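You operate a simulated robot arm through the tools that you are given. There is no shell and no other tool. Be economical: measure what you need, move in short steps, check, and stop when the job is done.

The job below is to be done with a simulated robot arm. You get a single attempt, and the scene is never put back.

Task
Gauge the yellow pocket's depth and fit the shim block of that size.
Fine: park the gauge on its stand.

The check looks at the end state, three seconds after you hand in, the way a careful person would. Anything else that was tipped, shoved, dropped, spilled or broken makes it a failure.

Robot
A 6-joint arm with a two-finger parallel gripper, fixed in place. Base frame: the origin is at the foot of the arm, x ahead of it, y to its left, z up. Lengths are in m, angles in rad, forces in N, time in s.
With the tool pointing down near the work surface it reaches from about 0.24 to 0.62 m from the base axis. Its first joint turns from -1.152 to 1.152 rad. Payload 2.7 kg.
Tool frame: the origin (TCP) lies between the finger pads and is the grasp point; the fingertips stand 0.023 m ahead of it; z points along the fingers, y is the line along which they close. The gripper opens to 0.094 m. The fingers are 0.038 m wide and 0.01 m thick; the gripper's body (0.054 by 0.096 m) begins 0.039 m behind the TCP.
Orientation is that of the tool frame in the base frame, as [roll, pitch, yaw] about the fixed x, y, z axes, in that order (R = Rz(yaw) Ry(pitch) Rx(roll)). With the fingers straight down and closing along the base's y, the tool's x points along the base's -x, its y along +y and its z along -z.

Tools
- The arm moves only by the tool send_rows. Its argument "targets" is a list of rows, each an object of numbers (a shift or turn left out is 0, a gripper value left out holds the last): "dx", "dy", "dz": the shift along the tool's x, y, z in m; "wx", "wy", "wz": the turn, a rotation vector about the tool's x, y, z in rad. In form: [{"dx": .., "dy": .., "dz": .., "wx": .., "wy": .., "wz": ..}, ...]. A call has 1 to 20 rows; each row is the pose to reach, as a shift and turn from the pose commanded when the call began, along the tool's axes at that moment. "jaw" is the opening, from 0 (shut) to 1 (fully open), set as the call begins (left out, the last holds). Rows are played at 5 a second. More than 0.05 m and 0.15 rad between two rows, or a gripper value outside its range, and nothing of the call is played. Where a pose cannot be reached the arm comes as near as it can. A force on the tool above 40 N (or 10 N above the force at the start of the call, whichever is more), or a blocked arm, ends the call early, and 0.2 s more pass. Each finger travels about 0.045 m/s and halts on what it meets, pressing with about 38 N; the grip force reading is that of the motor and also rises with nothing between the fingers. The clock runs only during rows and for 0.2 s after the last one: add rows that repeat a pose to give the fingers time. It gives the time, the measured TCP pose, the force on the tool (base axes), the opening and the grip force at its end, in the units of the frame above (readings bear some noise).
- Cameras (640 x 400 px; columns grow to the right, rows downward): "scene" is fixed at [0.0669, -0.4205, 1.4321]; the picture's right is [0.87, -0.50, 0.00], its down [-0.16, -0.28, -0.95] and it looks along [0.47, 0.82, -0.32] (base axes); focal length 320 px, centre (320, 200). "wrist" rides on the gripper at [0.087, 0.016, -0.074] in the tool frame; the picture's right is [-0.18, 0.98, 0.00], its down [-0.58, -0.11, -0.81] and it looks along [-0.79, -0.15, 0.59] (tool axes); focal length 243 px, centre (320, 200). There is no depth. A picture from a camera that has moved, and an enlarged one, comes with that camera's place and axes in the base frame and with its lens.
- camera(camera): a new picture of that camera. It takes no simulated time.
- inspect(camera, box): a new picture of the part [left, top, right, bottom] of that camera's present view, enlarged. It takes no simulated time.
- close_job(): hands the job in; it is judged then, once.

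Work in short steps. Places have to be worked out from the pictures, the camera data and where the tool is seen: move nearer, look again, correct. Check each grasp and each placing, and mend what went wrong. You have 120 turns and 84 pictures in all, those below and enlarged ones among them. Open the gripper and draw the arm clear of the work before you hand the job in, unless the task says otherwise; then end with one line.

The tools are called by a JSON object that holds its "name" and its "arguments". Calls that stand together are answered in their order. send_rows: Moves the arm, as the interface text tells. Its arguments: {"type":"object","properties":{"targets":{"type":"array","items":{"type":"object","properties":{"dx":{"type":"number"},"dy":{"type":"number"},"dz":{"type":"number"},"wx":{"type":"number"},"wy":{"type":"number"},"wz":{"type":"number"}}}},"jaw":{"type":"number"}},"required":["targets"]} The other tools are called the same way: camera (camera) takes a picture; inspect (camera, box) takes an enlarged picture of a part of a camera's view; close_job () hands the job in.

At the start:

```text
time: 0.0
ee_pos: [0.2702, 0.2395, 1.2573]
ee_rot: [3.138, 0.001, -3.14]
wrist_force: [0.0, 0.5, 1.3]
grip_width: 0.0938
grip_force: 0.1
```

scene: 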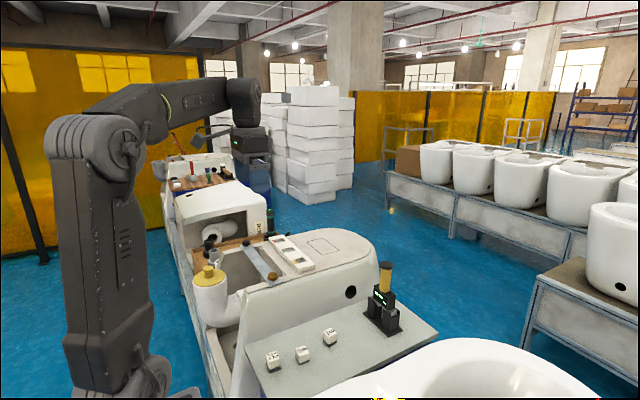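
wrist: 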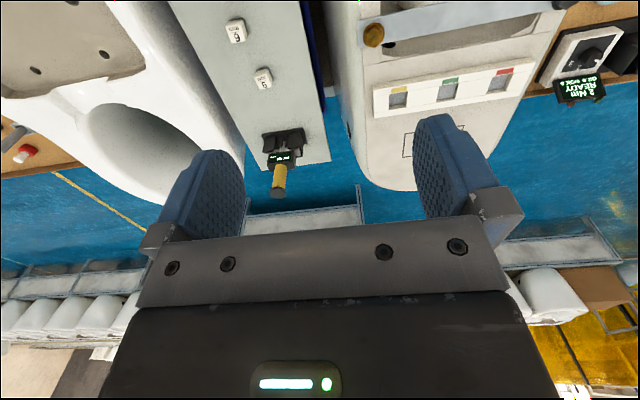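

I'll start by enlarging the region with the blocks, gauge and pockets.

{"name": "inspect", "arguments": {"camera": "scene", "box": [240, 220, 440, 380]}}

{"name": "inspect", "arguments": {"camera": "wrist", "box": [200, 0, 560, 210]}}

```text
2.50 times, centred on (340, 300) of scene
camera zoom: at [0.0669, -0.4205, 1.4321], right [0.87, -0.5, 0.0], down [-0.16, -0.28, -0.95], along [0.47, 0.82, -0.32], focal length 799 px, centre (270, -50)
```

zoom: 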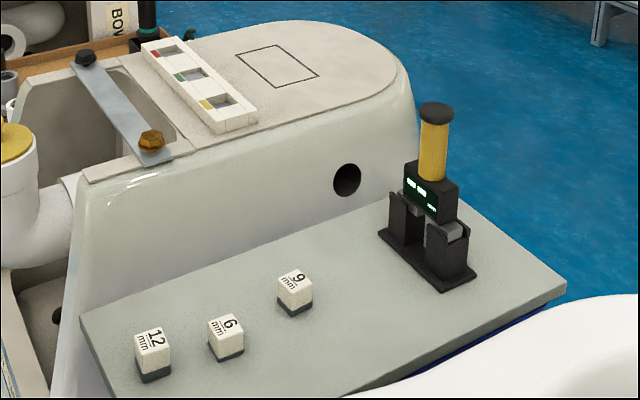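

```text
1.78 times, centred on (380, 105) of wrist
camera zoom: at [0.1833, 0.2551, 1.3307], right [0.18, 0.98, 0.0], down [0.58, -0.11, 0.81], along [0.79, -0.15, -0.59], focal length 431 px, centre (213, 369)
```

zoom: 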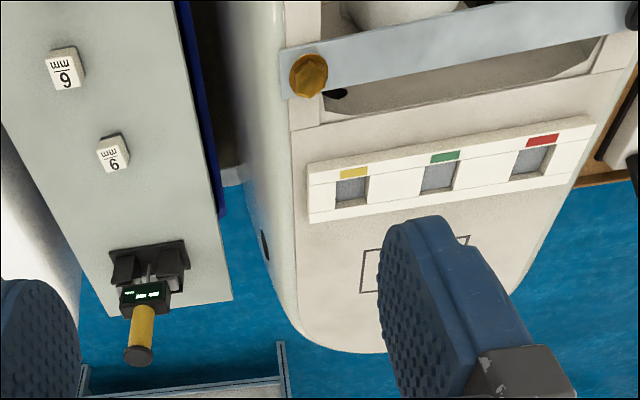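

The gauge stand looks to be near (0.50, 0.036), handle top at z≈1.08. The blocks are 12 at (0.234, 0.062), 6 at (0.295, 0.05) and 9 at (0.371, 0.064), and the yellow pocket is near (0.431, 0.342, 0.954). I'll move sideways for a closer wrist view of the gauge.

{"name": "send_rows", "arguments": {"targets": [{"dy": -0.045, "dz": 0.01}, {"dy": -0.09, "dz": 0.02}, {"dy": -0.135, "dz": 0.03}, {"dy": -0.18, "dz": 0.04}, {"dy": -0.2, "dz": 0.05}, {"dy": -0.2, "dz": 0.05}]}}

{"name": "camera", "arguments": {"camera": "wrist"}}

```text
time: 1.4
ee_pos: [0.2689, 0.038, 1.2066]
ee_rot: [3.14, 0.001, -3.141]
wrist_force: [0.7, -0.6, -0.2]
grip_width: 0.094
grip_force: 0.1
```

```text
79 pictures are left
camera wrist: at [0.182, 0.0536, 1.28], right [0.18, 0.98, 0.0], down [0.58, -0.11, 0.81], along [0.79, -0.15, -0.59], focal length 243 px, centre (320, 200)
```

wrist: 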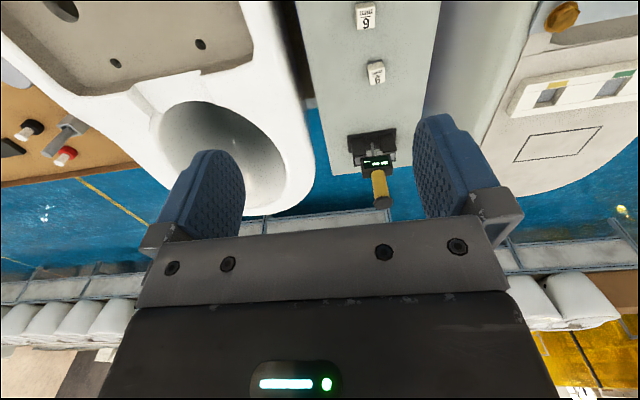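

{"name": "inspect", "arguments": {"camera": "wrist", "box": [320, 110, 420, 220]}}

{"name": "inspect", "arguments": {"camera": "scene", "box": [350, 255, 420, 340]}}

{"name": "inspect", "arguments": {"camera": "scene", "box": [260, 225, 350, 280]}}

{"name": "inspect", "arguments": {"camera": "scene", "box": [255, 320, 350, 380]}}

```text
3.64 times, centred on (370, 165) of wrist
camera zoom: at [0.182, 0.0536, 1.28], right [0.18, 0.98, 0.0], down [0.58, -0.11, 0.81], along [0.79, -0.15, -0.59], focal length 882 px, centre (138, 327)
```

zoom: 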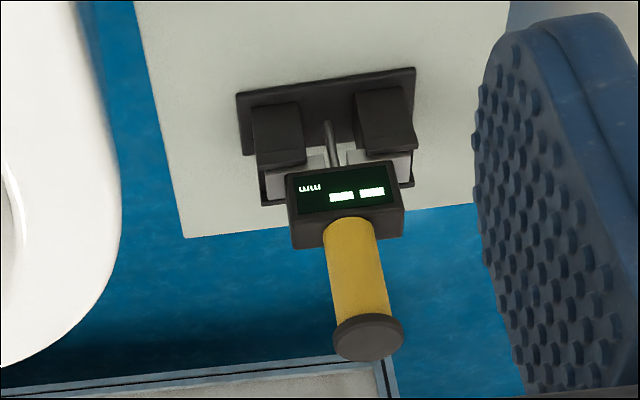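

```text
4.71 times, centred on (385, 298) of scene
camera zoom: at [0.0669, -0.4205, 1.4321], right [0.87, -0.5, 0.0], down [-0.16, -0.28, -0.95], along [0.47, 0.82, -0.32], focal length 1504 px, centre (14, -259)
```

zoom: 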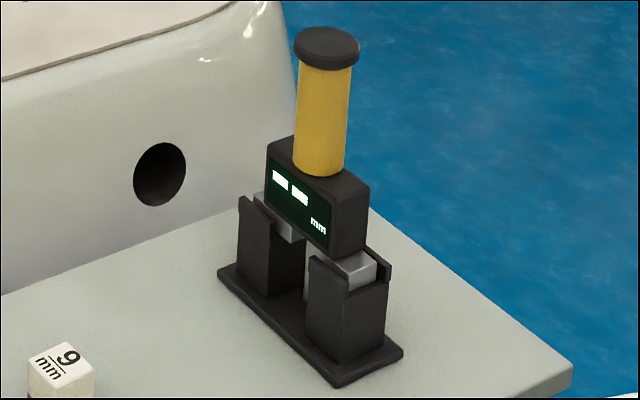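

```text
7.11 times, centred on (305, 252) of scene
camera zoom: at [0.0669, -0.4205, 1.4321], right [0.87, -0.5, 0.0], down [-0.16, -0.28, -0.95], along [0.47, 0.82, -0.32], focal length 2272 px, centre (427, -173)
```

zoom: 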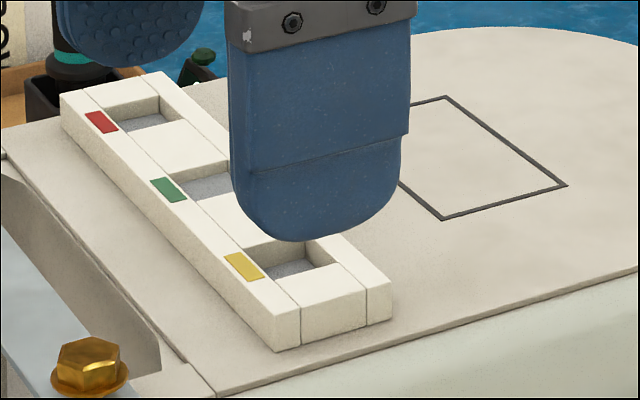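

```text
6.67 times, centred on (302, 350) of scene
camera zoom: at [0.0669, -0.4205, 1.4321], right [0.87, -0.5, 0.0], down [-0.16, -0.28, -0.95], along [0.47, 0.82, -0.32], focal length 2130 px, centre (437, -800)
```

zoom: 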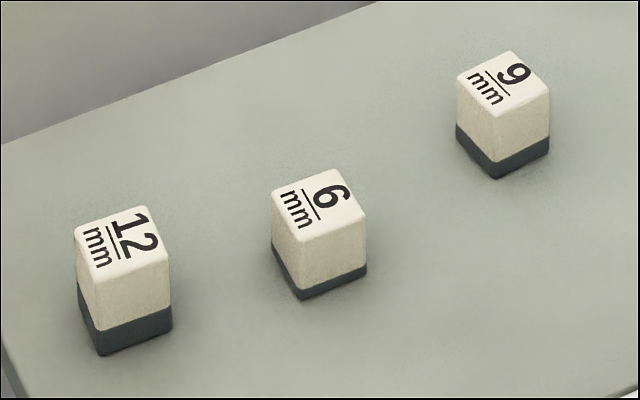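

Triangulating all three views puts the plate lower than I assumed, at z≈0.845, with the gauge near (0.56, 0.10) and its handle top at ≈1.03. I'll move closer, staying well above it, to check this.

{"name": "send_rows", "arguments": {"targets": [{"dx": -0.04, "dy": 0.012, "dz": 0.014}, {"dx": -0.08, "dy": 0.024, "dz": 0.028}, {"dx": -0.12, "dy": 0.036, "dz": 0.042}, {"dx": -0.16, "dy": 0.05, "dz": 0.056}, {"dx": -0.18, "dy": 0.062, "dz": 0.07}, {"dx": -0.18, "dy": 0.062, "dz": 0.07}]}}

{"name": "camera", "arguments": {"camera": "wrist"}}

{"name": "camera", "arguments": {"camera": "scene"}}

```text
time: 2.8
ee_pos: [0.4502, 0.0995, 1.1384]
ee_rot: [3.14, 0.003, -3.141]
wrist_force: [-0.4, 0.8, 0.1]
grip_width: 0.094
grip_force: 0.1
```

```text
74 pictures are left
camera wrist: at [0.3632, 0.116, 1.2119], right [0.18, 0.98, 0.0], down [0.58, -0.11, 0.81], along [0.79, -0.15, -0.59], focal length 243 px, centre (320, 200)
```

wrist: 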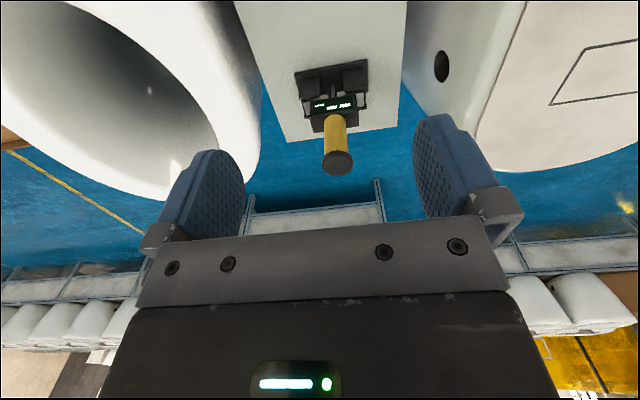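

```text
73 pictures are left
```

scene: 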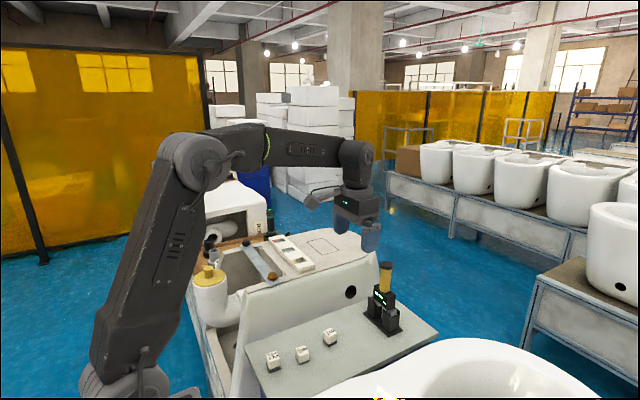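

I'll zoom in to check the scene camera's calibration against the known gripper position and to refine the gauge position.

{"name": "inspect", "arguments": {"camera": "scene", "box": [320, 180, 420, 345]}}

{"name": "inspect", "arguments": {"camera": "wrist", "box": [270, 50, 390, 190]}}

```text
2.42 times, centred on (370, 262) of scene
camera zoom: at [0.0669, -0.4205, 1.4321], right [0.87, -0.5, 0.0], down [-0.16, -0.28, -0.95], along [0.47, 0.82, -0.32], focal length 775 px, centre (199, 48)
```

zoom: 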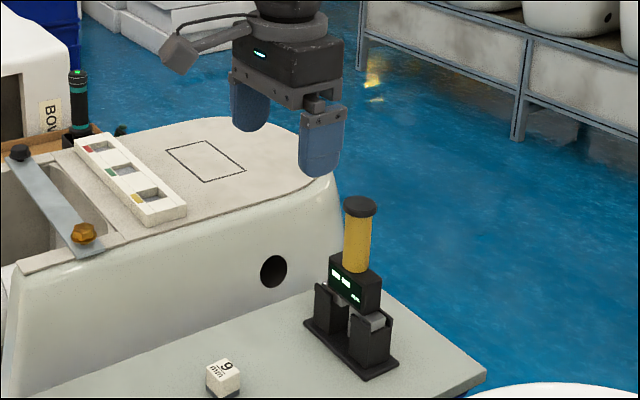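

```text
2.86 times, centred on (330, 120) of wrist
camera zoom: at [0.3632, 0.116, 1.2119], right [0.18, 0.98, 0.0], down [0.58, -0.11, 0.81], along [0.79, -0.15, -0.59], focal length 693 px, centre (291, 429)
```

zoom: 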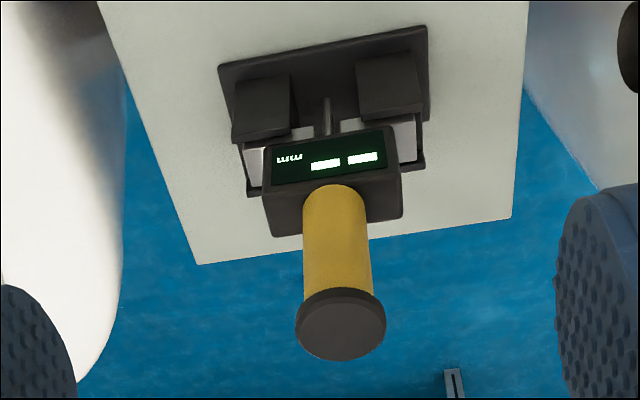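

Gauge estimate: handle axis at (0.555, 0.099), cap top z≈1.025, handle Ø≈0.026, body top ≈0.963, aligned with y. I'll go above the handle and check.

{"name": "send_rows", "arguments": {"targets": [{"dx": -0.04}, {"dx": -0.08, "dz": 0.01}, {"dx": -0.105, "dz": 0.03}, {"dx": -0.105, "dz": 0.048}, {"dx": -0.105, "dz": 0.048}]}}

{"name": "camera", "arguments": {"camera": "wrist"}}

{"name": "inspect", "arguments": {"camera": "scene", "box": [340, 200, 440, 340]}}

```text
time: 4.0
ee_pos: [0.5558, 0.101, 1.0895]
ee_rot: [3.139, 0.0, 3.141]
wrist_force: [0.0, -0.2, 1.0]
grip_width: 0.0939
grip_force: 0.1
```

```text
70 pictures are left
camera wrist: at [0.4685, 0.1177, 1.1635], right [0.18, 0.98, 0.0], down [0.58, -0.11, 0.81], along [0.79, -0.15, -0.59], focal length 243 px, centre (320, 200)
```

wrist: 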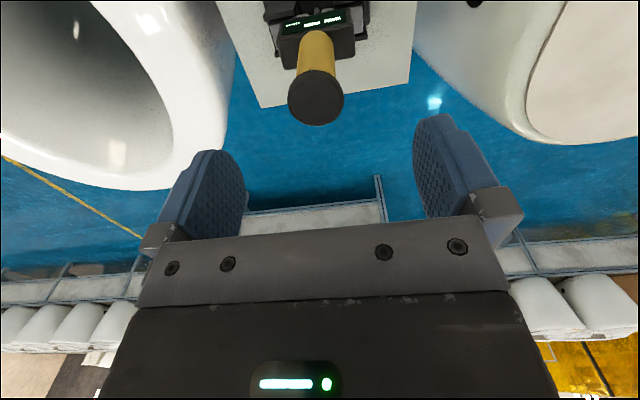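

```text
2.86 times, centred on (390, 270) of scene
camera zoom: at [0.0669, -0.4205, 1.4321], right [0.87, -0.5, 0.0], down [-0.16, -0.28, -0.95], along [0.47, 0.82, -0.32], focal length 913 px, centre (120, 0)
```

zoom: 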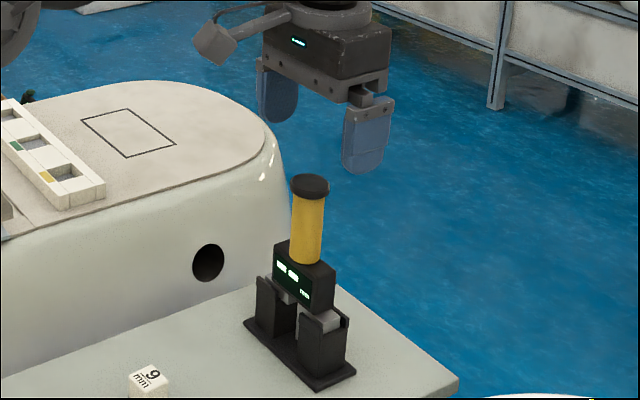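

The cap centre refines to about (0.549, 0.098), top z≈1.03. I'll descend straddling the handle to TCP z≈1.005.

{"name": "send_rows", "arguments": {"targets": [{"dx": 0.007, "dy": -0.002, "dz": 0.02}, {"dx": 0.007, "dy": -0.002, "dz": 0.04}, {"dx": 0.007, "dy": -0.002, "dz": 0.06}, {"dx": 0.007, "dy": -0.002, "dz": 0.075}, {"dx": 0.007, "dy": -0.002, "dz": 0.083}, {"dx": 0.007, "dy": -0.002, "dz": 0.083}]}}

{"name": "camera", "arguments": {"camera": "wrist"}}

{"name": "inspect", "arguments": {"camera": "scene", "box": [350, 220, 430, 340]}}

```text
time: 5.4
ee_pos: [0.5498, 0.0997, 1.0058]
ee_rot: [3.141, -0.001, -3.141]
wrist_force: [0.5, -0.3, -0.9]
grip_width: 0.094
grip_force: 0.0
```

```text
68 pictures are left
camera wrist: at [0.4619, 0.1158, 1.0798], right [0.18, 0.98, 0.0], down [0.58, -0.11, 0.81], along [0.79, -0.15, -0.59], focal length 243 px, centre (320, 200)
```

wrist: 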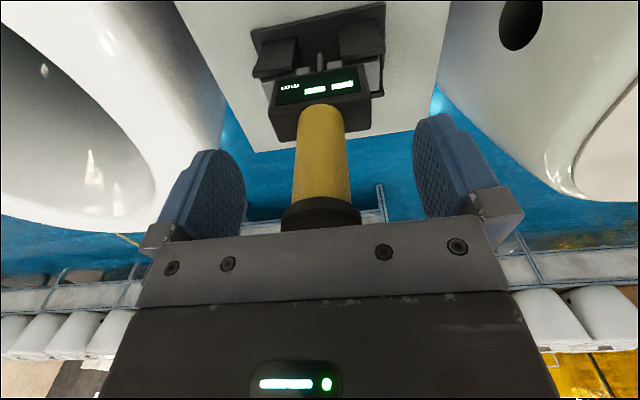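

```text
3.33 times, centred on (390, 280) of scene
camera zoom: at [0.0669, -0.4205, 1.4321], right [0.87, -0.5, 0.0], down [-0.16, -0.28, -0.95], along [0.47, 0.82, -0.32], focal length 1065 px, centre (87, -67)
```

zoom: 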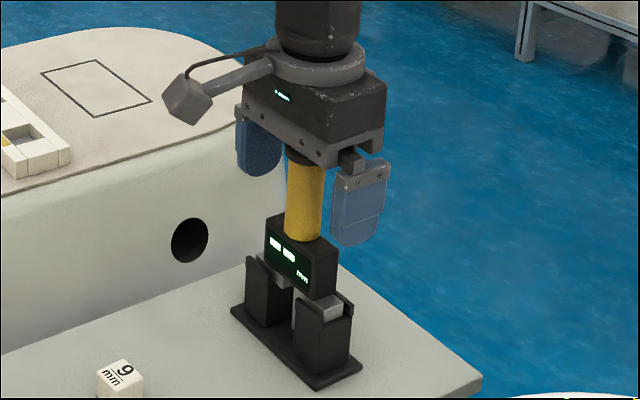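

The handle is centred between the fingers. I'll close the gripper.

{"name": "send_rows", "arguments": {"targets": [{"dz": 0}, {"dz": 0}, {"dz": 0}, {"dz": 0}, {"dz": 0}], "jaw": 0}}

{"name": "camera", "arguments": {"camera": "wrist"}}

```text
time: 6.6
ee_pos: [0.5493, 0.0997, 1.0055]
ee_rot: [3.138, 0.002, -3.141]
wrist_force: [0.0, 1.6, 0.4]
grip_width: 0.0335
grip_force: 38.1
```

```text
66 pictures are left
camera wrist: at [0.4619, 0.1159, 1.0802], right [0.18, 0.98, 0.0], down [0.58, -0.11, 0.81], along [0.79, -0.15, -0.59], focal length 243 px, centre (320, 200)
```

wrist: 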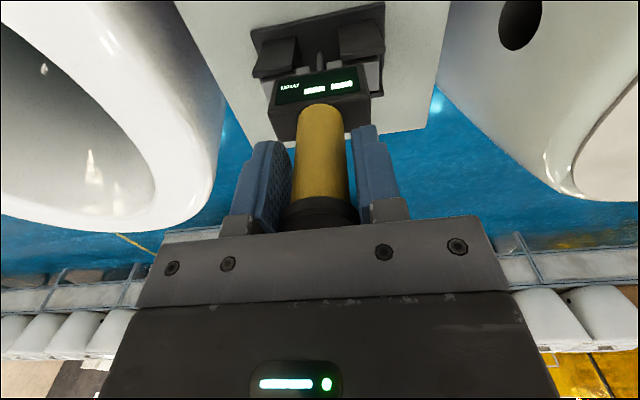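

It's gripped on the cap at 33.5 mm. The pose to return to for parking is (0.5493, 0.0997, 1.0055). I'll lift straight up 0.05 and look.

{"name": "send_rows", "arguments": {"targets": [{"dz": -0.01}, {"dz": -0.025}, {"dz": -0.04}, {"dz": -0.05}, {"dz": -0.05}]}}

{"name": "camera", "arguments": {"camera": "wrist"}}

{"name": "inspect", "arguments": {"camera": "scene", "box": [350, 190, 430, 340]}}

```text
time: 7.8
ee_pos: [0.5493, 0.0983, 1.0561]
ee_rot: [3.14, 0.0, -3.142]
wrist_force: [0.5, 0.7, -2.9]
grip_width: 0.0332
grip_force: 38.0
```

```text
65 pictures are left
camera wrist: at [0.4617, 0.1147, 1.13], right [0.18, 0.98, 0.0], down [0.58, -0.11, 0.81], along [0.79, -0.15, -0.59], focal length 243 px, centre (320, 200)
```

wrist: 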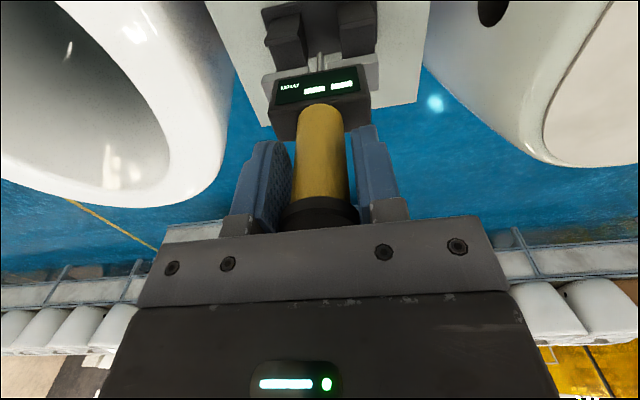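

```text
2.67 times, centred on (390, 265) of scene
camera zoom: at [0.0669, -0.4205, 1.4321], right [0.87, -0.5, 0.0], down [-0.16, -0.28, -0.95], along [0.47, 0.82, -0.32], focal length 852 px, centre (133, 27)
```

zoom: 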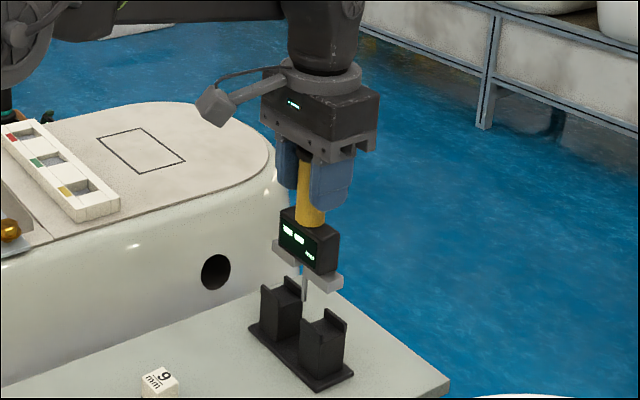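

The gauge came out cleanly, with a short pin below the bar. I'll lift further, then look closely at the pin length and the display.

{"name": "send_rows", "arguments": {"targets": [{"dz": -0.04}, {"dz": -0.08}, {"dz": -0.1}, {"dz": -0.1}]}}

{"name": "inspect", "arguments": {"camera": "scene", "box": [355, 180, 415, 260]}}

{"name": "inspect", "arguments": {"camera": "wrist", "box": [240, 0, 400, 130]}}

```text
time: 8.8
ee_pos: [0.5485, 0.0967, 1.155]
ee_rot: [3.14, 0.001, -3.14]
wrist_force: [-0.4, 1.3, -2.8]
grip_width: 0.0332
grip_force: 38.1
```

```text
5.00 times, centred on (385, 220) of scene
camera zoom: at [0.0669, -0.4205, 1.4321], right [0.87, -0.5, 0.0], down [-0.16, -0.28, -0.95], along [0.47, 0.82, -0.32], focal length 1598 px, centre (-5, 100)
```

zoom: 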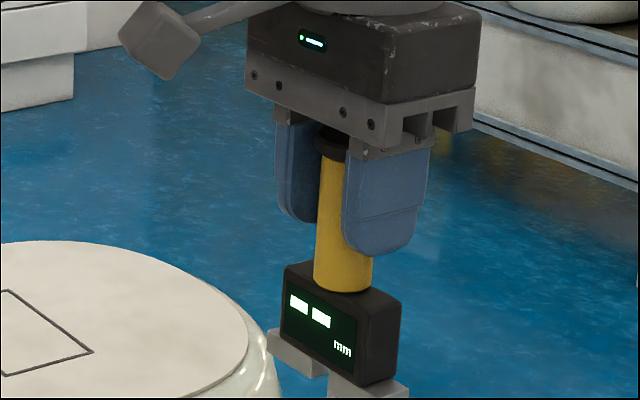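

```text
3.08 times, centred on (320, 65) of wrist
camera zoom: at [0.4615, 0.1128, 1.2289], right [0.18, 0.98, 0.0], down [0.58, -0.11, 0.81], along [0.79, -0.15, -0.59], focal length 746 px, centre (320, 615)
```

zoom: 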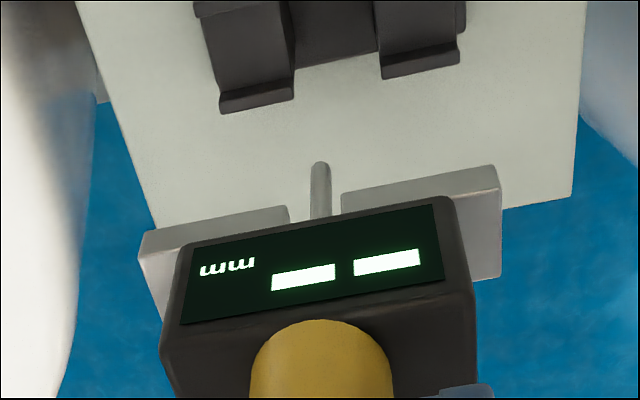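

The display shows "-- --" and the pin tip is about 0.139 below the TCP. Next I need an accurate fix on the yellow pocket, so I'll zoom the scene view and move towards it to get a wrist view.

{"name": "inspect", "arguments": {"camera": "scene", "box": [265, 228, 335, 275]}}

{"name": "send_rows", "arguments": {"targets": [{"dx": 0.04, "dy": 0.03, "dz": -0.01}, {"dx": 0.08, "dy": 0.065, "dz": -0.02}, {"dx": 0.12, "dy": 0.1, "dz": -0.03}, {"dx": 0.15, "dy": 0.14, "dz": -0.04}, {"dx": 0.18, "dy": 0.18, "dz": -0.04}, {"dx": 0.2, "dy": 0.22, "dz": -0.04}, {"dx": 0.2, "dy": 0.24, "dz": -0.04}, {"dx": 0.2, "dy": 0.24, "dz": -0.04}]}}

{"name": "camera", "arguments": {"camera": "wrist"}}

```text
8.51 times, centred on (300, 252) of scene
camera zoom: at [0.0669, -0.4205, 1.4321], right [0.87, -0.5, 0.0], down [-0.16, -0.28, -0.95], along [0.47, 0.82, -0.32], focal length 2720 px, centre (490, -238)
```

zoom: 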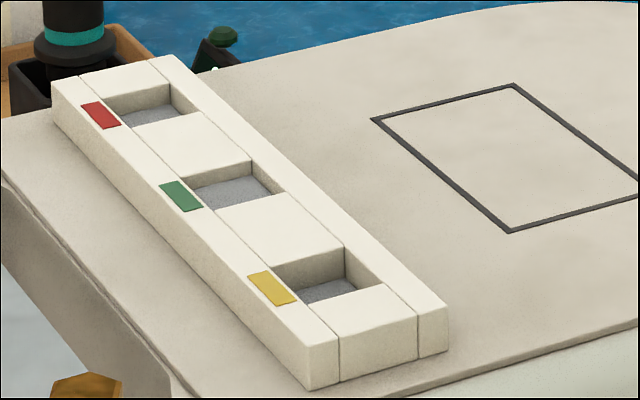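

```text
refused: row 1 steps farther than a row can; nothing moved
```

```text
60 pictures are left
camera wrist: at [0.4615, 0.1128, 1.2289], right [0.18, 0.98, 0.0], down [0.58, -0.11, 0.81], along [0.79, -0.15, -0.59], focal length 243 px, centre (320, 200)
```

wrist: 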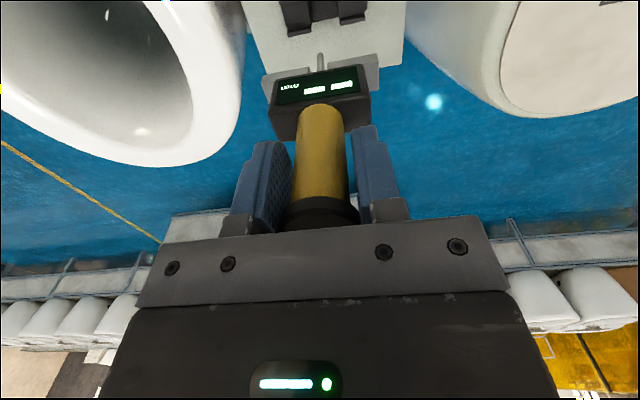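

A row exceeded the step limit, so nothing moved. The scene gives the pocket centre at about (0.435, 0.341) if the top is at 0.955. I'll resend with smaller steps.

{"name": "send_rows", "arguments": {"targets": [{"dx": 0.025, "dy": 0.03, "dz": -0.006}, {"dx": 0.05, "dy": 0.06, "dz": -0.012}, {"dx": 0.075, "dy": 0.09, "dz": -0.018}, {"dx": 0.1, "dy": 0.12, "dz": -0.024}, {"dx": 0.125, "dy": 0.15, "dz": -0.03}, {"dx": 0.15, "dy": 0.18, "dz": -0.036}, {"dx": 0.175, "dy": 0.21, "dz": -0.04}, {"dx": 0.19, "dy": 0.24, "dz": -0.04}, {"dx": 0.19, "dy": 0.245, "dz": -0.04}]}}

{"name": "camera", "arguments": {"camera": "wrist"}}

```text
time: 10.8
ee_pos: [0.3601, 0.3449, 1.1966]
ee_rot: [-3.141, 0.0, 3.14]
wrist_force: [0.3, 0.1, -3.3]
grip_width: 0.0333
grip_force: 38.2
```

```text
59 pictures are left
camera wrist: at [0.272, 0.3602, 1.2703], right [0.18, 0.98, 0.0], down [0.58, -0.11, 0.81], along [0.79, -0.15, -0.59], focal length 243 px, centre (320, 200)
```

wrist: 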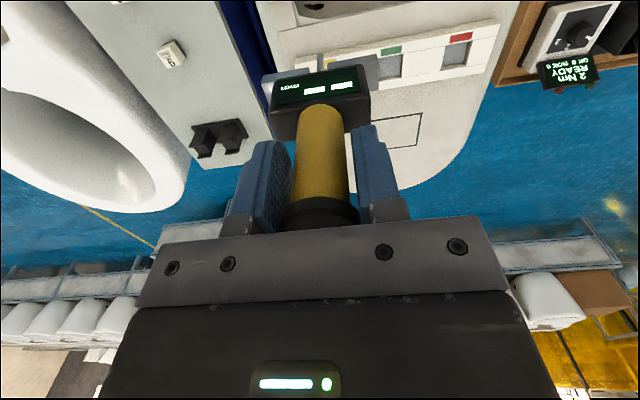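

The gauge hides the yellow pocket, so I'll shift -y to see past it.

{"name": "send_rows", "arguments": {"targets": [{"dy": -0.04}, {"dy": -0.08}, {"dy": -0.08}]}}

{"name": "inspect", "arguments": {"camera": "wrist", "box": [260, 0, 560, 140]}}

```text
time: 11.6
ee_pos: [0.3589, 0.2638, 1.1976]
ee_rot: [3.141, 0.001, -3.141]
wrist_force: [-0.4, 0.2, -3.7]
grip_width: 0.0333
grip_force: 38.3
```

```text
2.13 times, centred on (410, 70) of wrist
camera zoom: at [0.2708, 0.2799, 1.2711], right [0.18, 0.98, 0.0], down [0.58, -0.11, 0.81], along [0.79, -0.15, -0.59], focal length 518 px, centre (128, 477)
```

zoom: 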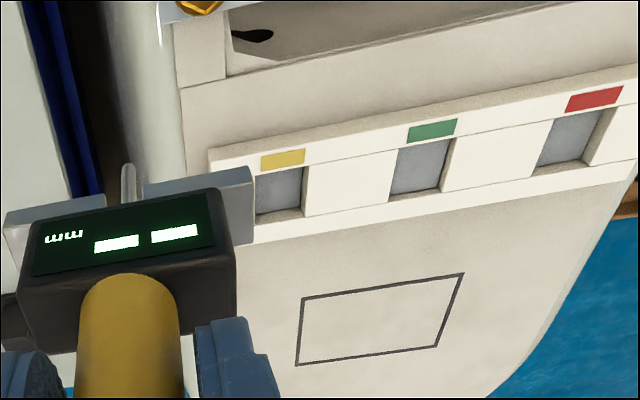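

Triangulation gives the yellow pocket centre as ≈(0.434, 0.3425) with its top at z≈0.951, the strip parallel to y. I'll move above it, keeping the pin about 4 cm clear.

{"name": "send_rows", "arguments": {"targets": [{"dx": -0.025, "dy": 0.026}, {"dx": -0.05, "dy": 0.052}, {"dx": -0.075, "dy": 0.078}, {"dx": -0.075, "dy": 0.079, "dz": 0.03}, {"dx": -0.075, "dy": 0.079, "dz": 0.06}, {"dx": -0.075, "dy": 0.079, "dz": 0.068}, {"dx": -0.075, "dy": 0.079, "dz": 0.068}]}}

{"name": "inspect", "arguments": {"camera": "scene", "box": [255, 180, 345, 275]}}

{"name": "inspect", "arguments": {"camera": "wrist", "box": [220, 0, 440, 140]}}

```text
time: 13.2
ee_pos: [0.4321, 0.3446, 1.1277]
ee_rot: [3.139, 0.001, -3.142]
wrist_force: [0.7, -1.5, -3.3]
grip_width: 0.0331
grip_force: 37.6
```

```text
4.21 times, centred on (300, 228) of scene
camera zoom: at [0.0669, -0.4205, 1.4321], right [0.87, -0.5, 0.0], down [-0.16, -0.28, -0.95], along [0.47, 0.82, -0.32], focal length 1346 px, centre (404, 84)
```

zoom: 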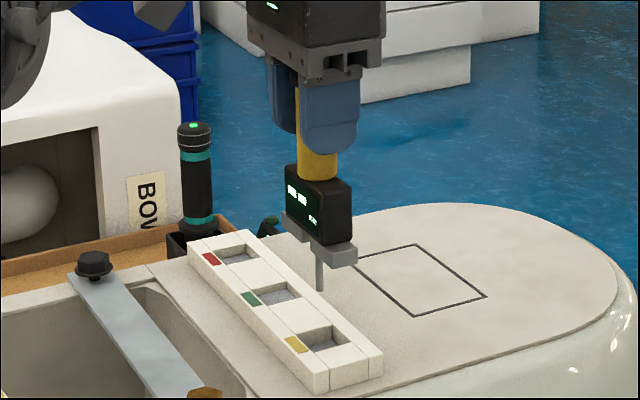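

```text
2.86 times, centred on (330, 70) of wrist
camera zoom: at [0.3458, 0.3602, 1.2015], right [0.18, 0.98, 0.0], down [0.58, -0.11, 0.81], along [0.79, -0.15, -0.59], focal length 693 px, centre (291, 571)
```

zoom: 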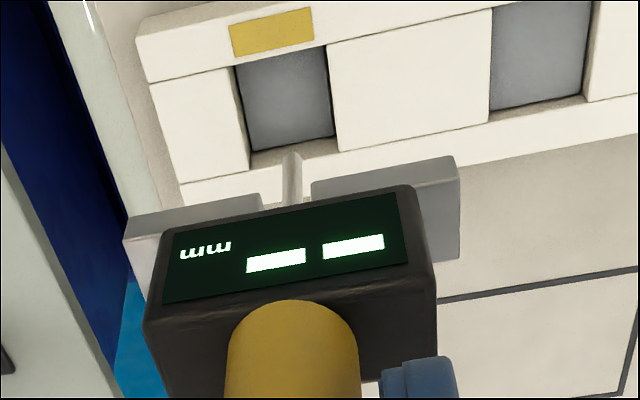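

Both views agree that the pin is above the pocket centre. I'll lower it in stages.

{"name": "send_rows", "arguments": {"targets": [{"dx": -0.001, "dy": -0.001, "dz": 0.015}, {"dx": -0.001, "dy": -0.001, "dz": 0.03}, {"dx": -0.001, "dy": -0.001, "dz": 0.04}, {"dx": -0.001, "dy": -0.001, "dz": 0.04}]}}

{"name": "inspect", "arguments": {"camera": "scene", "box": [275, 200, 345, 275]}}

{"name": "inspect", "arguments": {"camera": "wrist", "box": [220, 0, 440, 140]}}

```text
time: 14.2
ee_pos: [0.435, 0.3423, 1.0878]
ee_rot: [3.14, 0.0, 3.141]
wrist_force: [-0.5, 0.1, -3.9]
grip_width: 0.0333
grip_force: 38.1
```

```text
5.33 times, centred on (310, 238) of scene
camera zoom: at [0.0669, -0.4205, 1.4321], right [0.87, -0.5, 0.0], down [-0.16, -0.28, -0.95], along [0.47, 0.82, -0.32], focal length 1704 px, centre (373, 0)
```

zoom: 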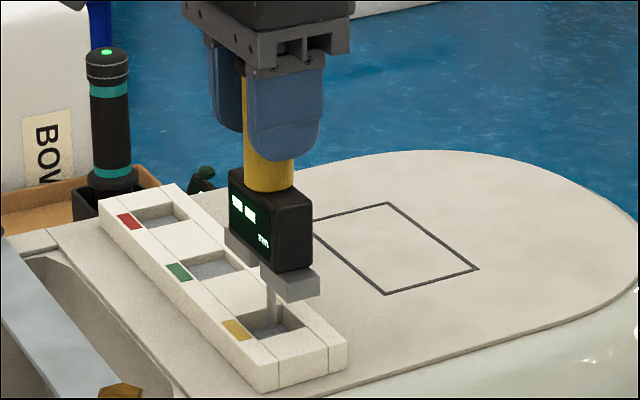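

```text
2.86 times, centred on (330, 70) of wrist
camera zoom: at [0.3477, 0.3589, 1.1612], right [0.18, 0.98, 0.0], down [0.58, -0.11, 0.81], along [0.79, -0.15, -0.59], focal length 693 px, centre (291, 571)
```

zoom: 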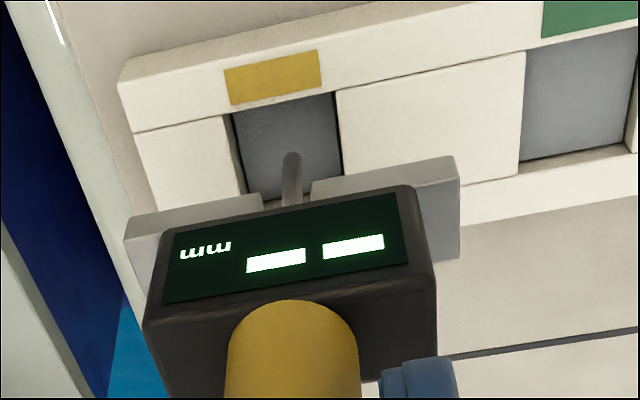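

The pin is heading into the pocket. I'll keep lowering slowly and watch the force and display.

{"name": "send_rows", "arguments": {"targets": [{"dz": 0.004}, {"dz": 0.008}, {"dz": 0.012}, {"dz": 0.015}, {"dz": 0.015}]}}

{"name": "inspect", "arguments": {"camera": "wrist", "box": [220, 0, 440, 140]}}

```text
time: 15.4
ee_pos: [0.4349, 0.3429, 1.0731]
ee_rot: [3.139, 0.001, -3.14]
wrist_force: [0.4, 0.1, -2.6]
grip_width: 0.0334
grip_force: 37.3
```

```text
2.86 times, centred on (330, 70) of wrist
camera zoom: at [0.3471, 0.3591, 1.1468], right [0.18, 0.98, 0.0], down [0.58, -0.11, 0.81], along [0.79, -0.15, -0.59], focal length 693 px, centre (291, 571)
```

zoom: 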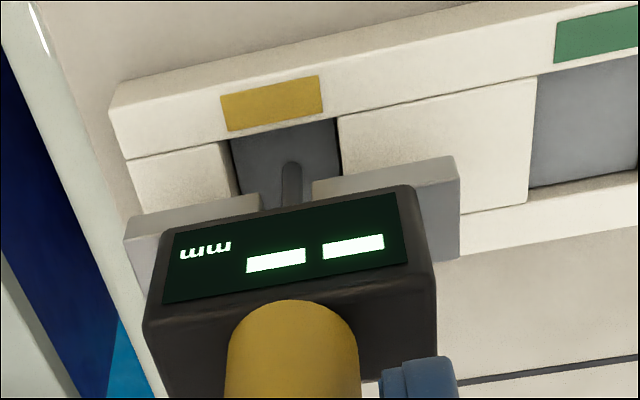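

{"name": "send_rows", "arguments": {"targets": [{"dz": 0.002}, {"dz": 0.004}, {"dz": 0.006}, {"dz": 0.008}, {"dz": 0.008}]}}

{"name": "inspect", "arguments": {"camera": "wrist", "box": [220, 0, 440, 140]}}

{"name": "inspect", "arguments": {"camera": "scene", "box": [275, 210, 345, 275]}}

```text
time: 16.6
ee_pos: [0.4343, 0.3428, 1.0654]
ee_rot: [3.14, 0.0, -3.141]
wrist_force: [0.7, -0.5, -2.2]
grip_width: 0.0332
grip_force: 38.2
```

```text
2.86 times, centred on (330, 70) of wrist
camera zoom: at [0.3474, 0.3588, 1.1389], right [0.18, 0.98, 0.0], down [0.58, -0.11, 0.81], along [0.79, -0.15, -0.59], focal length 693 px, centre (291, 571)
```

zoom: 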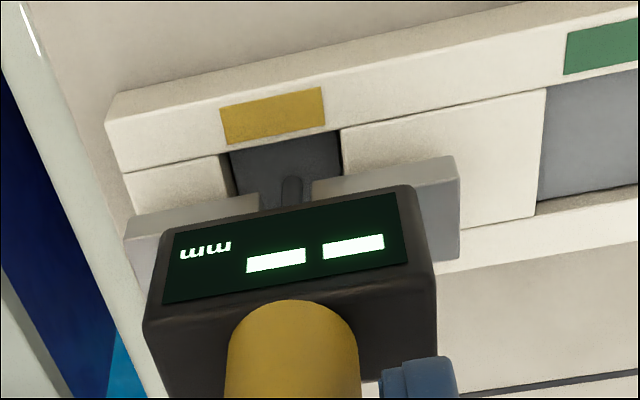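

```text
6.15 times, centred on (310, 242) of scene
camera zoom: at [0.0669, -0.4205, 1.4321], right [0.87, -0.5, 0.0], down [-0.16, -0.28, -0.95], along [0.47, 0.82, -0.32], focal length 1966 px, centre (382, -62)
```

zoom: 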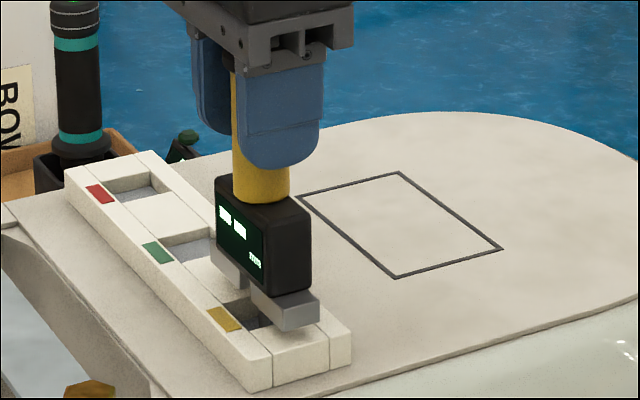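

The pin appears to be retracting and the bar is almost at the strip. I'll continue in small steps.

{"name": "send_rows", "arguments": {"targets": [{"dz": 0.002}, {"dz": 0.004}, {"dz": 0.006}, {"dz": 0.007}, {"dz": 0.007}]}}

{"name": "inspect", "arguments": {"camera": "wrist", "box": [220, 0, 440, 140]}}

```text
time: 17.8
ee_pos: [0.4342, 0.3426, 1.0583]
ee_rot: [3.14, -0.001, -3.142]
wrist_force: [0.5, 0.6, -3.2]
grip_width: 0.0331
grip_force: 37.8
```

```text
2.86 times, centred on (330, 70) of wrist
camera zoom: at [0.3474, 0.3588, 1.1318], right [0.18, 0.98, 0.0], down [0.58, -0.11, 0.81], along [0.79, -0.15, -0.59], focal length 693 px, centre (291, 571)
```

zoom: 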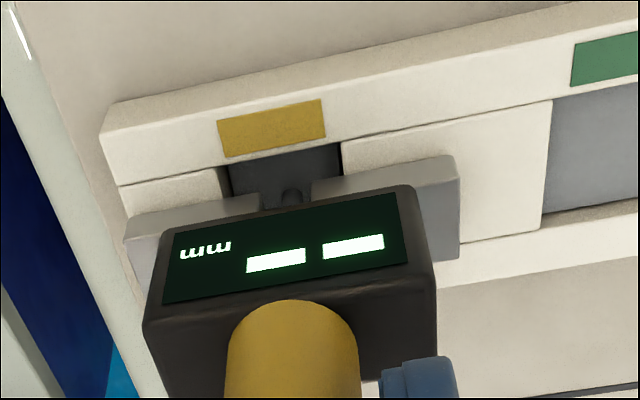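

{"name": "send_rows", "arguments": {"targets": [{"dz": 0.001}, {"dz": 0.002}, {"dz": 0.003}, {"dz": 0.004}, {"dz": 0.005}, {"dz": 0.005}]}}

{"name": "inspect", "arguments": {"camera": "wrist", "box": [220, 0, 440, 140]}}

{"name": "inspect", "arguments": {"camera": "scene", "box": [285, 220, 335, 275]}}

```text
time: 19.2
ee_pos: [0.4337, 0.3426, 1.0567]
ee_rot: [3.136, 0.005, 3.14]
wrist_force: [-2.5, -2.0, 22.5]
grip_width: 0.0333
grip_force: 38.1
```

```text
2.86 times, centred on (330, 70) of wrist
camera zoom: at [0.347, 0.3586, 1.1292], right [0.18, 0.98, 0.01], down [0.58, -0.11, 0.81], along [0.8, -0.15, -0.59], focal length 693 px, centre (291, 571)
```

zoom: 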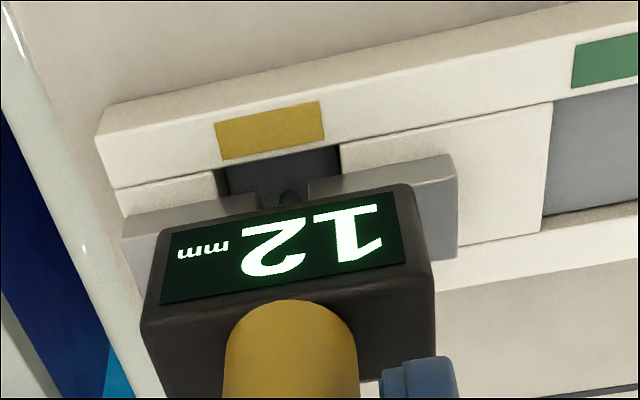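

```text
7.27 times, centred on (310, 248) of scene
camera zoom: at [0.0665, -0.4208, 1.432], right [0.87, -0.5, 0.0], down [-0.16, -0.28, -0.95], along [0.47, 0.82, -0.32], focal length 2324 px, centre (393, -146)
```

zoom: 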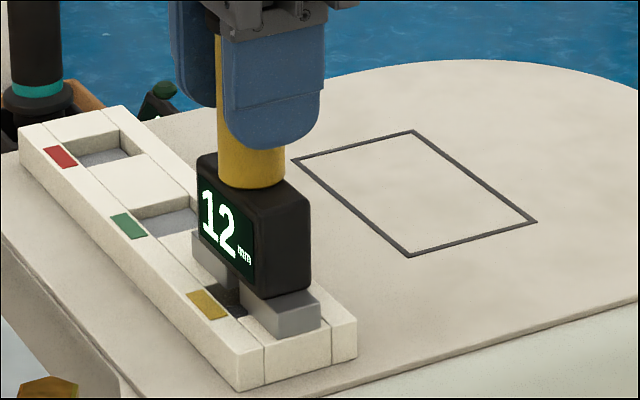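

The display reads 12 mm, so the 12 block is needed. I'll raise the gauge straight up and carry it back above the stand.

{"name": "send_rows", "arguments": {"targets": [{"dz": -0.01}, {"dz": -0.03}, {"dz": -0.06}, {"dz": -0.09}, {"dz": -0.112}, {"dx": -0.02, "dy": -0.043, "dz": -0.112}, {"dx": -0.04, "dy": -0.086, "dz": -0.112}, {"dx": -0.06, "dy": -0.128, "dz": -0.112}, {"dx": -0.08, "dy": -0.17, "dz": -0.112}, {"dx": -0.1, "dy": -0.21, "dz": -0.112}, {"dx": -0.115, "dy": -0.243, "dz": -0.112}, {"dx": -0.115, "dy": -0.243, "dz": -0.112}]}}

{"name": "camera", "arguments": {"camera": "wrist"}}

{"name": "inspect", "arguments": {"camera": "scene", "box": [350, 190, 430, 340]}}

```text
time: 21.8
ee_pos: [0.5499, 0.0977, 1.1645]
ee_rot: [3.14, 0.001, 3.141]
wrist_force: [-0.2, -1.1, -3.1]
grip_width: 0.0331
grip_force: 37.3
```

```text
47 pictures are left
camera wrist: at [0.4635, 0.1149, 1.238], right [0.18, 0.98, 0.0], down [0.58, -0.11, 0.81], along [0.79, -0.15, -0.59], focal length 243 px, centre (320, 200)
```

wrist: 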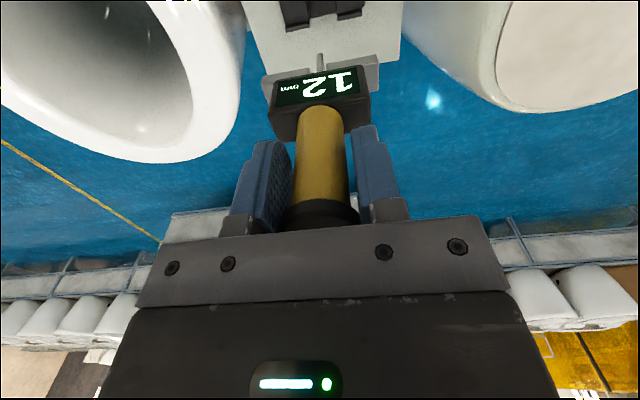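

```text
2.67 times, centred on (390, 265) of scene
camera zoom: at [0.0669, -0.4205, 1.4321], right [0.87, -0.5, 0.0], down [-0.16, -0.28, -0.95], along [0.47, 0.82, -0.32], focal length 852 px, centre (133, 27)
```

zoom: 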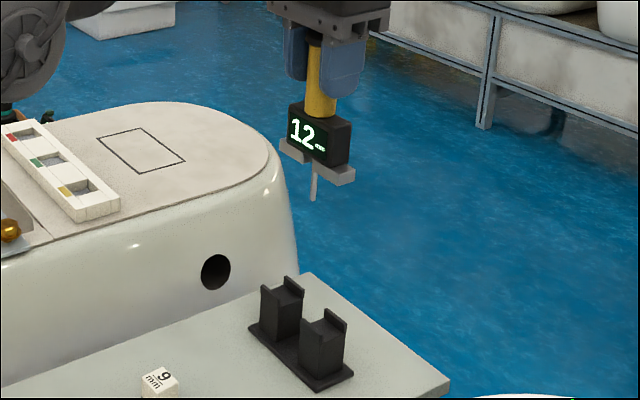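

Summing the commanded shifts, the grasp pose is at dx +0.001, dy 0, dz +0.159 from here. I'll go down most of the way and check alignment before seating.

{"name": "send_rows", "arguments": {"targets": [{"dx": 0.001, "dz": 0.04}, {"dx": 0.001, "dz": 0.08}, {"dx": 0.001, "dz": 0.11}, {"dx": 0.001, "dz": 0.125}, {"dx": 0.001, "dz": 0.125}]}}

{"name": "inspect", "arguments": {"camera": "wrist", "box": [220, 0, 440, 140]}}

{"name": "inspect", "arguments": {"camera": "scene", "box": [355, 250, 415, 340]}}

```text
time: 23.0
ee_pos: [0.5476, 0.0991, 1.0393]
ee_rot: [3.141, 0.0, -3.141]
wrist_force: [0.3, -0.1, -2.4]
grip_width: 0.0331
grip_force: 37.9
```

```text
2.86 times, centred on (330, 70) of wrist
camera zoom: at [0.4616, 0.1155, 1.1127], right [0.18, 0.98, 0.0], down [0.58, -0.11, 0.81], along [0.79, -0.15, -0.59], focal length 693 px, centre (291, 571)
```

zoom: 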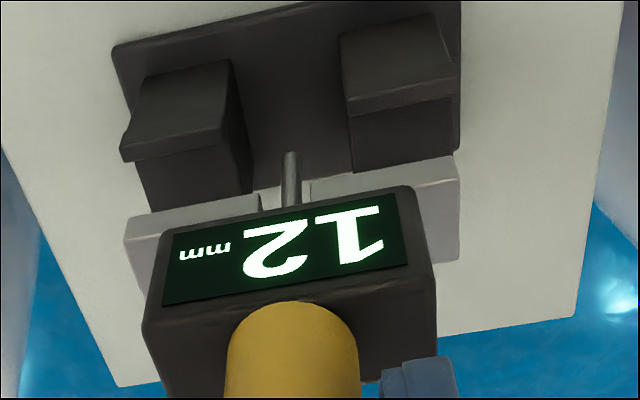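

```text
4.44 times, centred on (385, 295) of scene
camera zoom: at [0.0669, -0.4205, 1.4321], right [0.87, -0.5, 0.0], down [-0.16, -0.28, -0.95], along [0.47, 0.82, -0.32], focal length 1420 px, centre (31, -222)
```

zoom: 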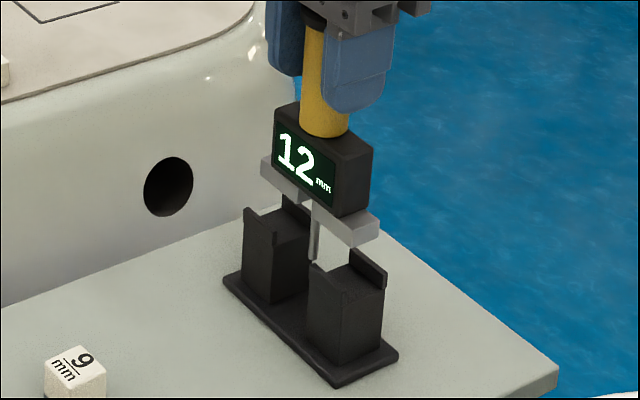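

It's aligned over the posts. I'll lower it to the seat.

{"name": "send_rows", "arguments": {"targets": [{"dz": 0.008}, {"dz": 0.016}, {"dz": 0.022}, {"dz": 0.027}, {"dz": 0.03}, {"dz": 0.032}, {"dz": 0.034}, {"dz": 0.034}]}}

{"name": "inspect", "arguments": {"camera": "wrist", "box": [220, 0, 440, 140]}}

{"name": "inspect", "arguments": {"camera": "scene", "box": [355, 250, 415, 340]}}

```text
time: 24.8
ee_pos: [0.5488, 0.0997, 1.0065]
ee_rot: [3.14, 0.001, 3.141]
wrist_force: [-0.3, -1.1, -2.4]
grip_width: 0.0332
grip_force: 38.0
```

```text
2.86 times, centred on (330, 70) of wrist
camera zoom: at [0.4618, 0.116, 1.0797], right [0.18, 0.98, 0.0], down [0.58, -0.11, 0.81], along [0.79, -0.15, -0.59], focal length 693 px, centre (291, 571)
```

zoom: 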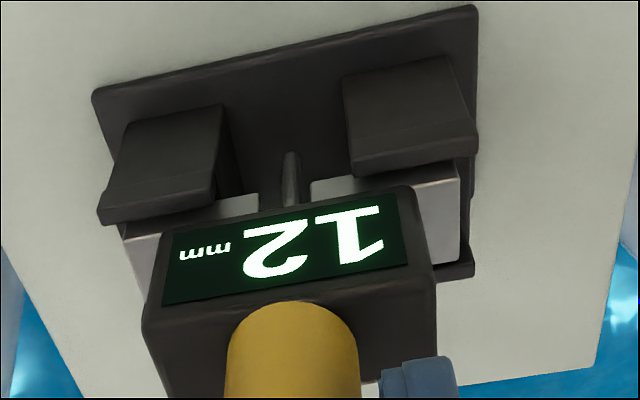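

```text
4.44 times, centred on (385, 295) of scene
camera zoom: at [0.0669, -0.4205, 1.4321], right [0.87, -0.5, 0.0], down [-0.16, -0.28, -0.95], along [0.47, 0.82, -0.32], focal length 1420 px, centre (31, -222)
```

zoom: 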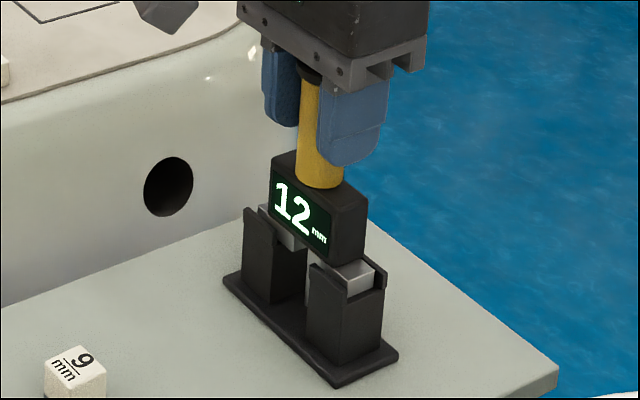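

It's still carrying its weight, so it's 1–2 mm above the seat. I'll press down slightly more.

{"name": "send_rows", "arguments": {"targets": [{"dz": 0.001}, {"dz": 0.002}, {"dz": 0.002}]}}

```text
time: 25.6
ee_pos: [0.5489, 0.0989, 1.0058]
ee_rot: [3.14, 0.004, 3.14]
wrist_force: [-6.0, 0.8, 14.4]
grip_width: 0.0332
grip_force: 37.5
```

It has made contact. I'll ease up 1 mm, open the jaw, then rise.

{"name": "send_rows", "arguments": {"targets": [{"dz": -0.001}, {"dz": -0.001}, {"dz": -0.001}, {"dz": -0.001}, {"dz": -0.001}], "jaw": 1}}

{"name": "send_rows", "arguments": {"targets": [{"dz": -0.02}, {"dz": -0.05}, {"dz": -0.09}, {"dz": -0.13}, {"dz": -0.13}]}}

{"name": "inspect", "arguments": {"camera": "scene", "box": [355, 250, 415, 340]}}

{"name": "camera", "arguments": {"camera": "wrist"}}

```text
time: 26.8
ee_pos: [0.5495, 0.1, 1.0056]
ee_rot: [3.14, 0.001, 3.141]
wrist_force: [0.1, -0.8, 0.5]
grip_width: 0.0938
grip_force: 0.1
```

```text
time: 28.0
ee_pos: [0.5487, 0.0972, 1.1338]
ee_rot: [3.139, 0.0, -3.142]
wrist_force: [0.1, 0.4, 0.0]
grip_width: 0.0942
grip_force: 0.1
```

```text
4.44 times, centred on (385, 295) of scene
camera zoom: at [0.0669, -0.4205, 1.4321], right [0.87, -0.5, 0.0], down [-0.16, -0.28, -0.95], along [0.47, 0.82, -0.32], focal length 1420 px, centre (31, -222)
```

zoom: 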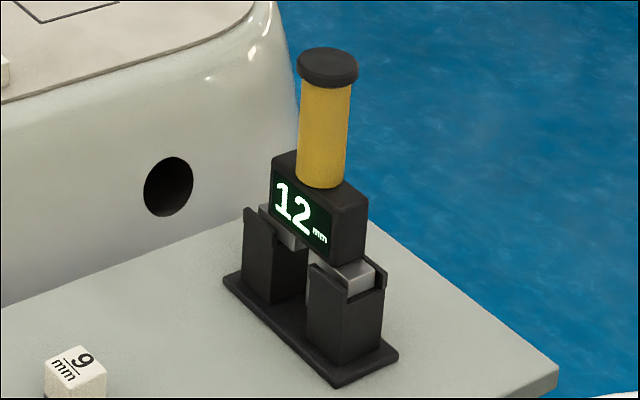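

```text
40 pictures are left
camera wrist: at [0.4609, 0.114, 1.2085], right [0.18, 0.98, 0.0], down [0.58, -0.11, 0.81], along [0.79, -0.15, -0.59], focal length 243 px, centre (320, 200)
```

wrist: 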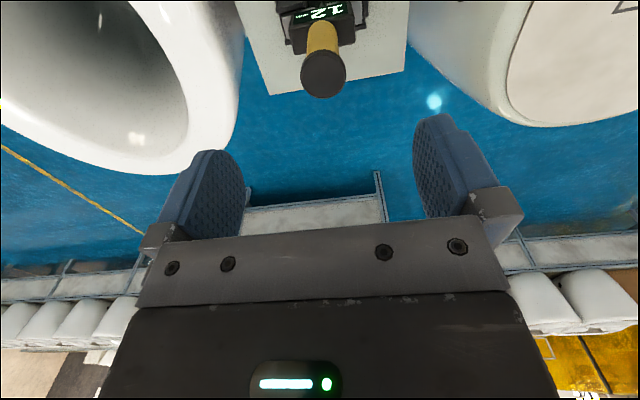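

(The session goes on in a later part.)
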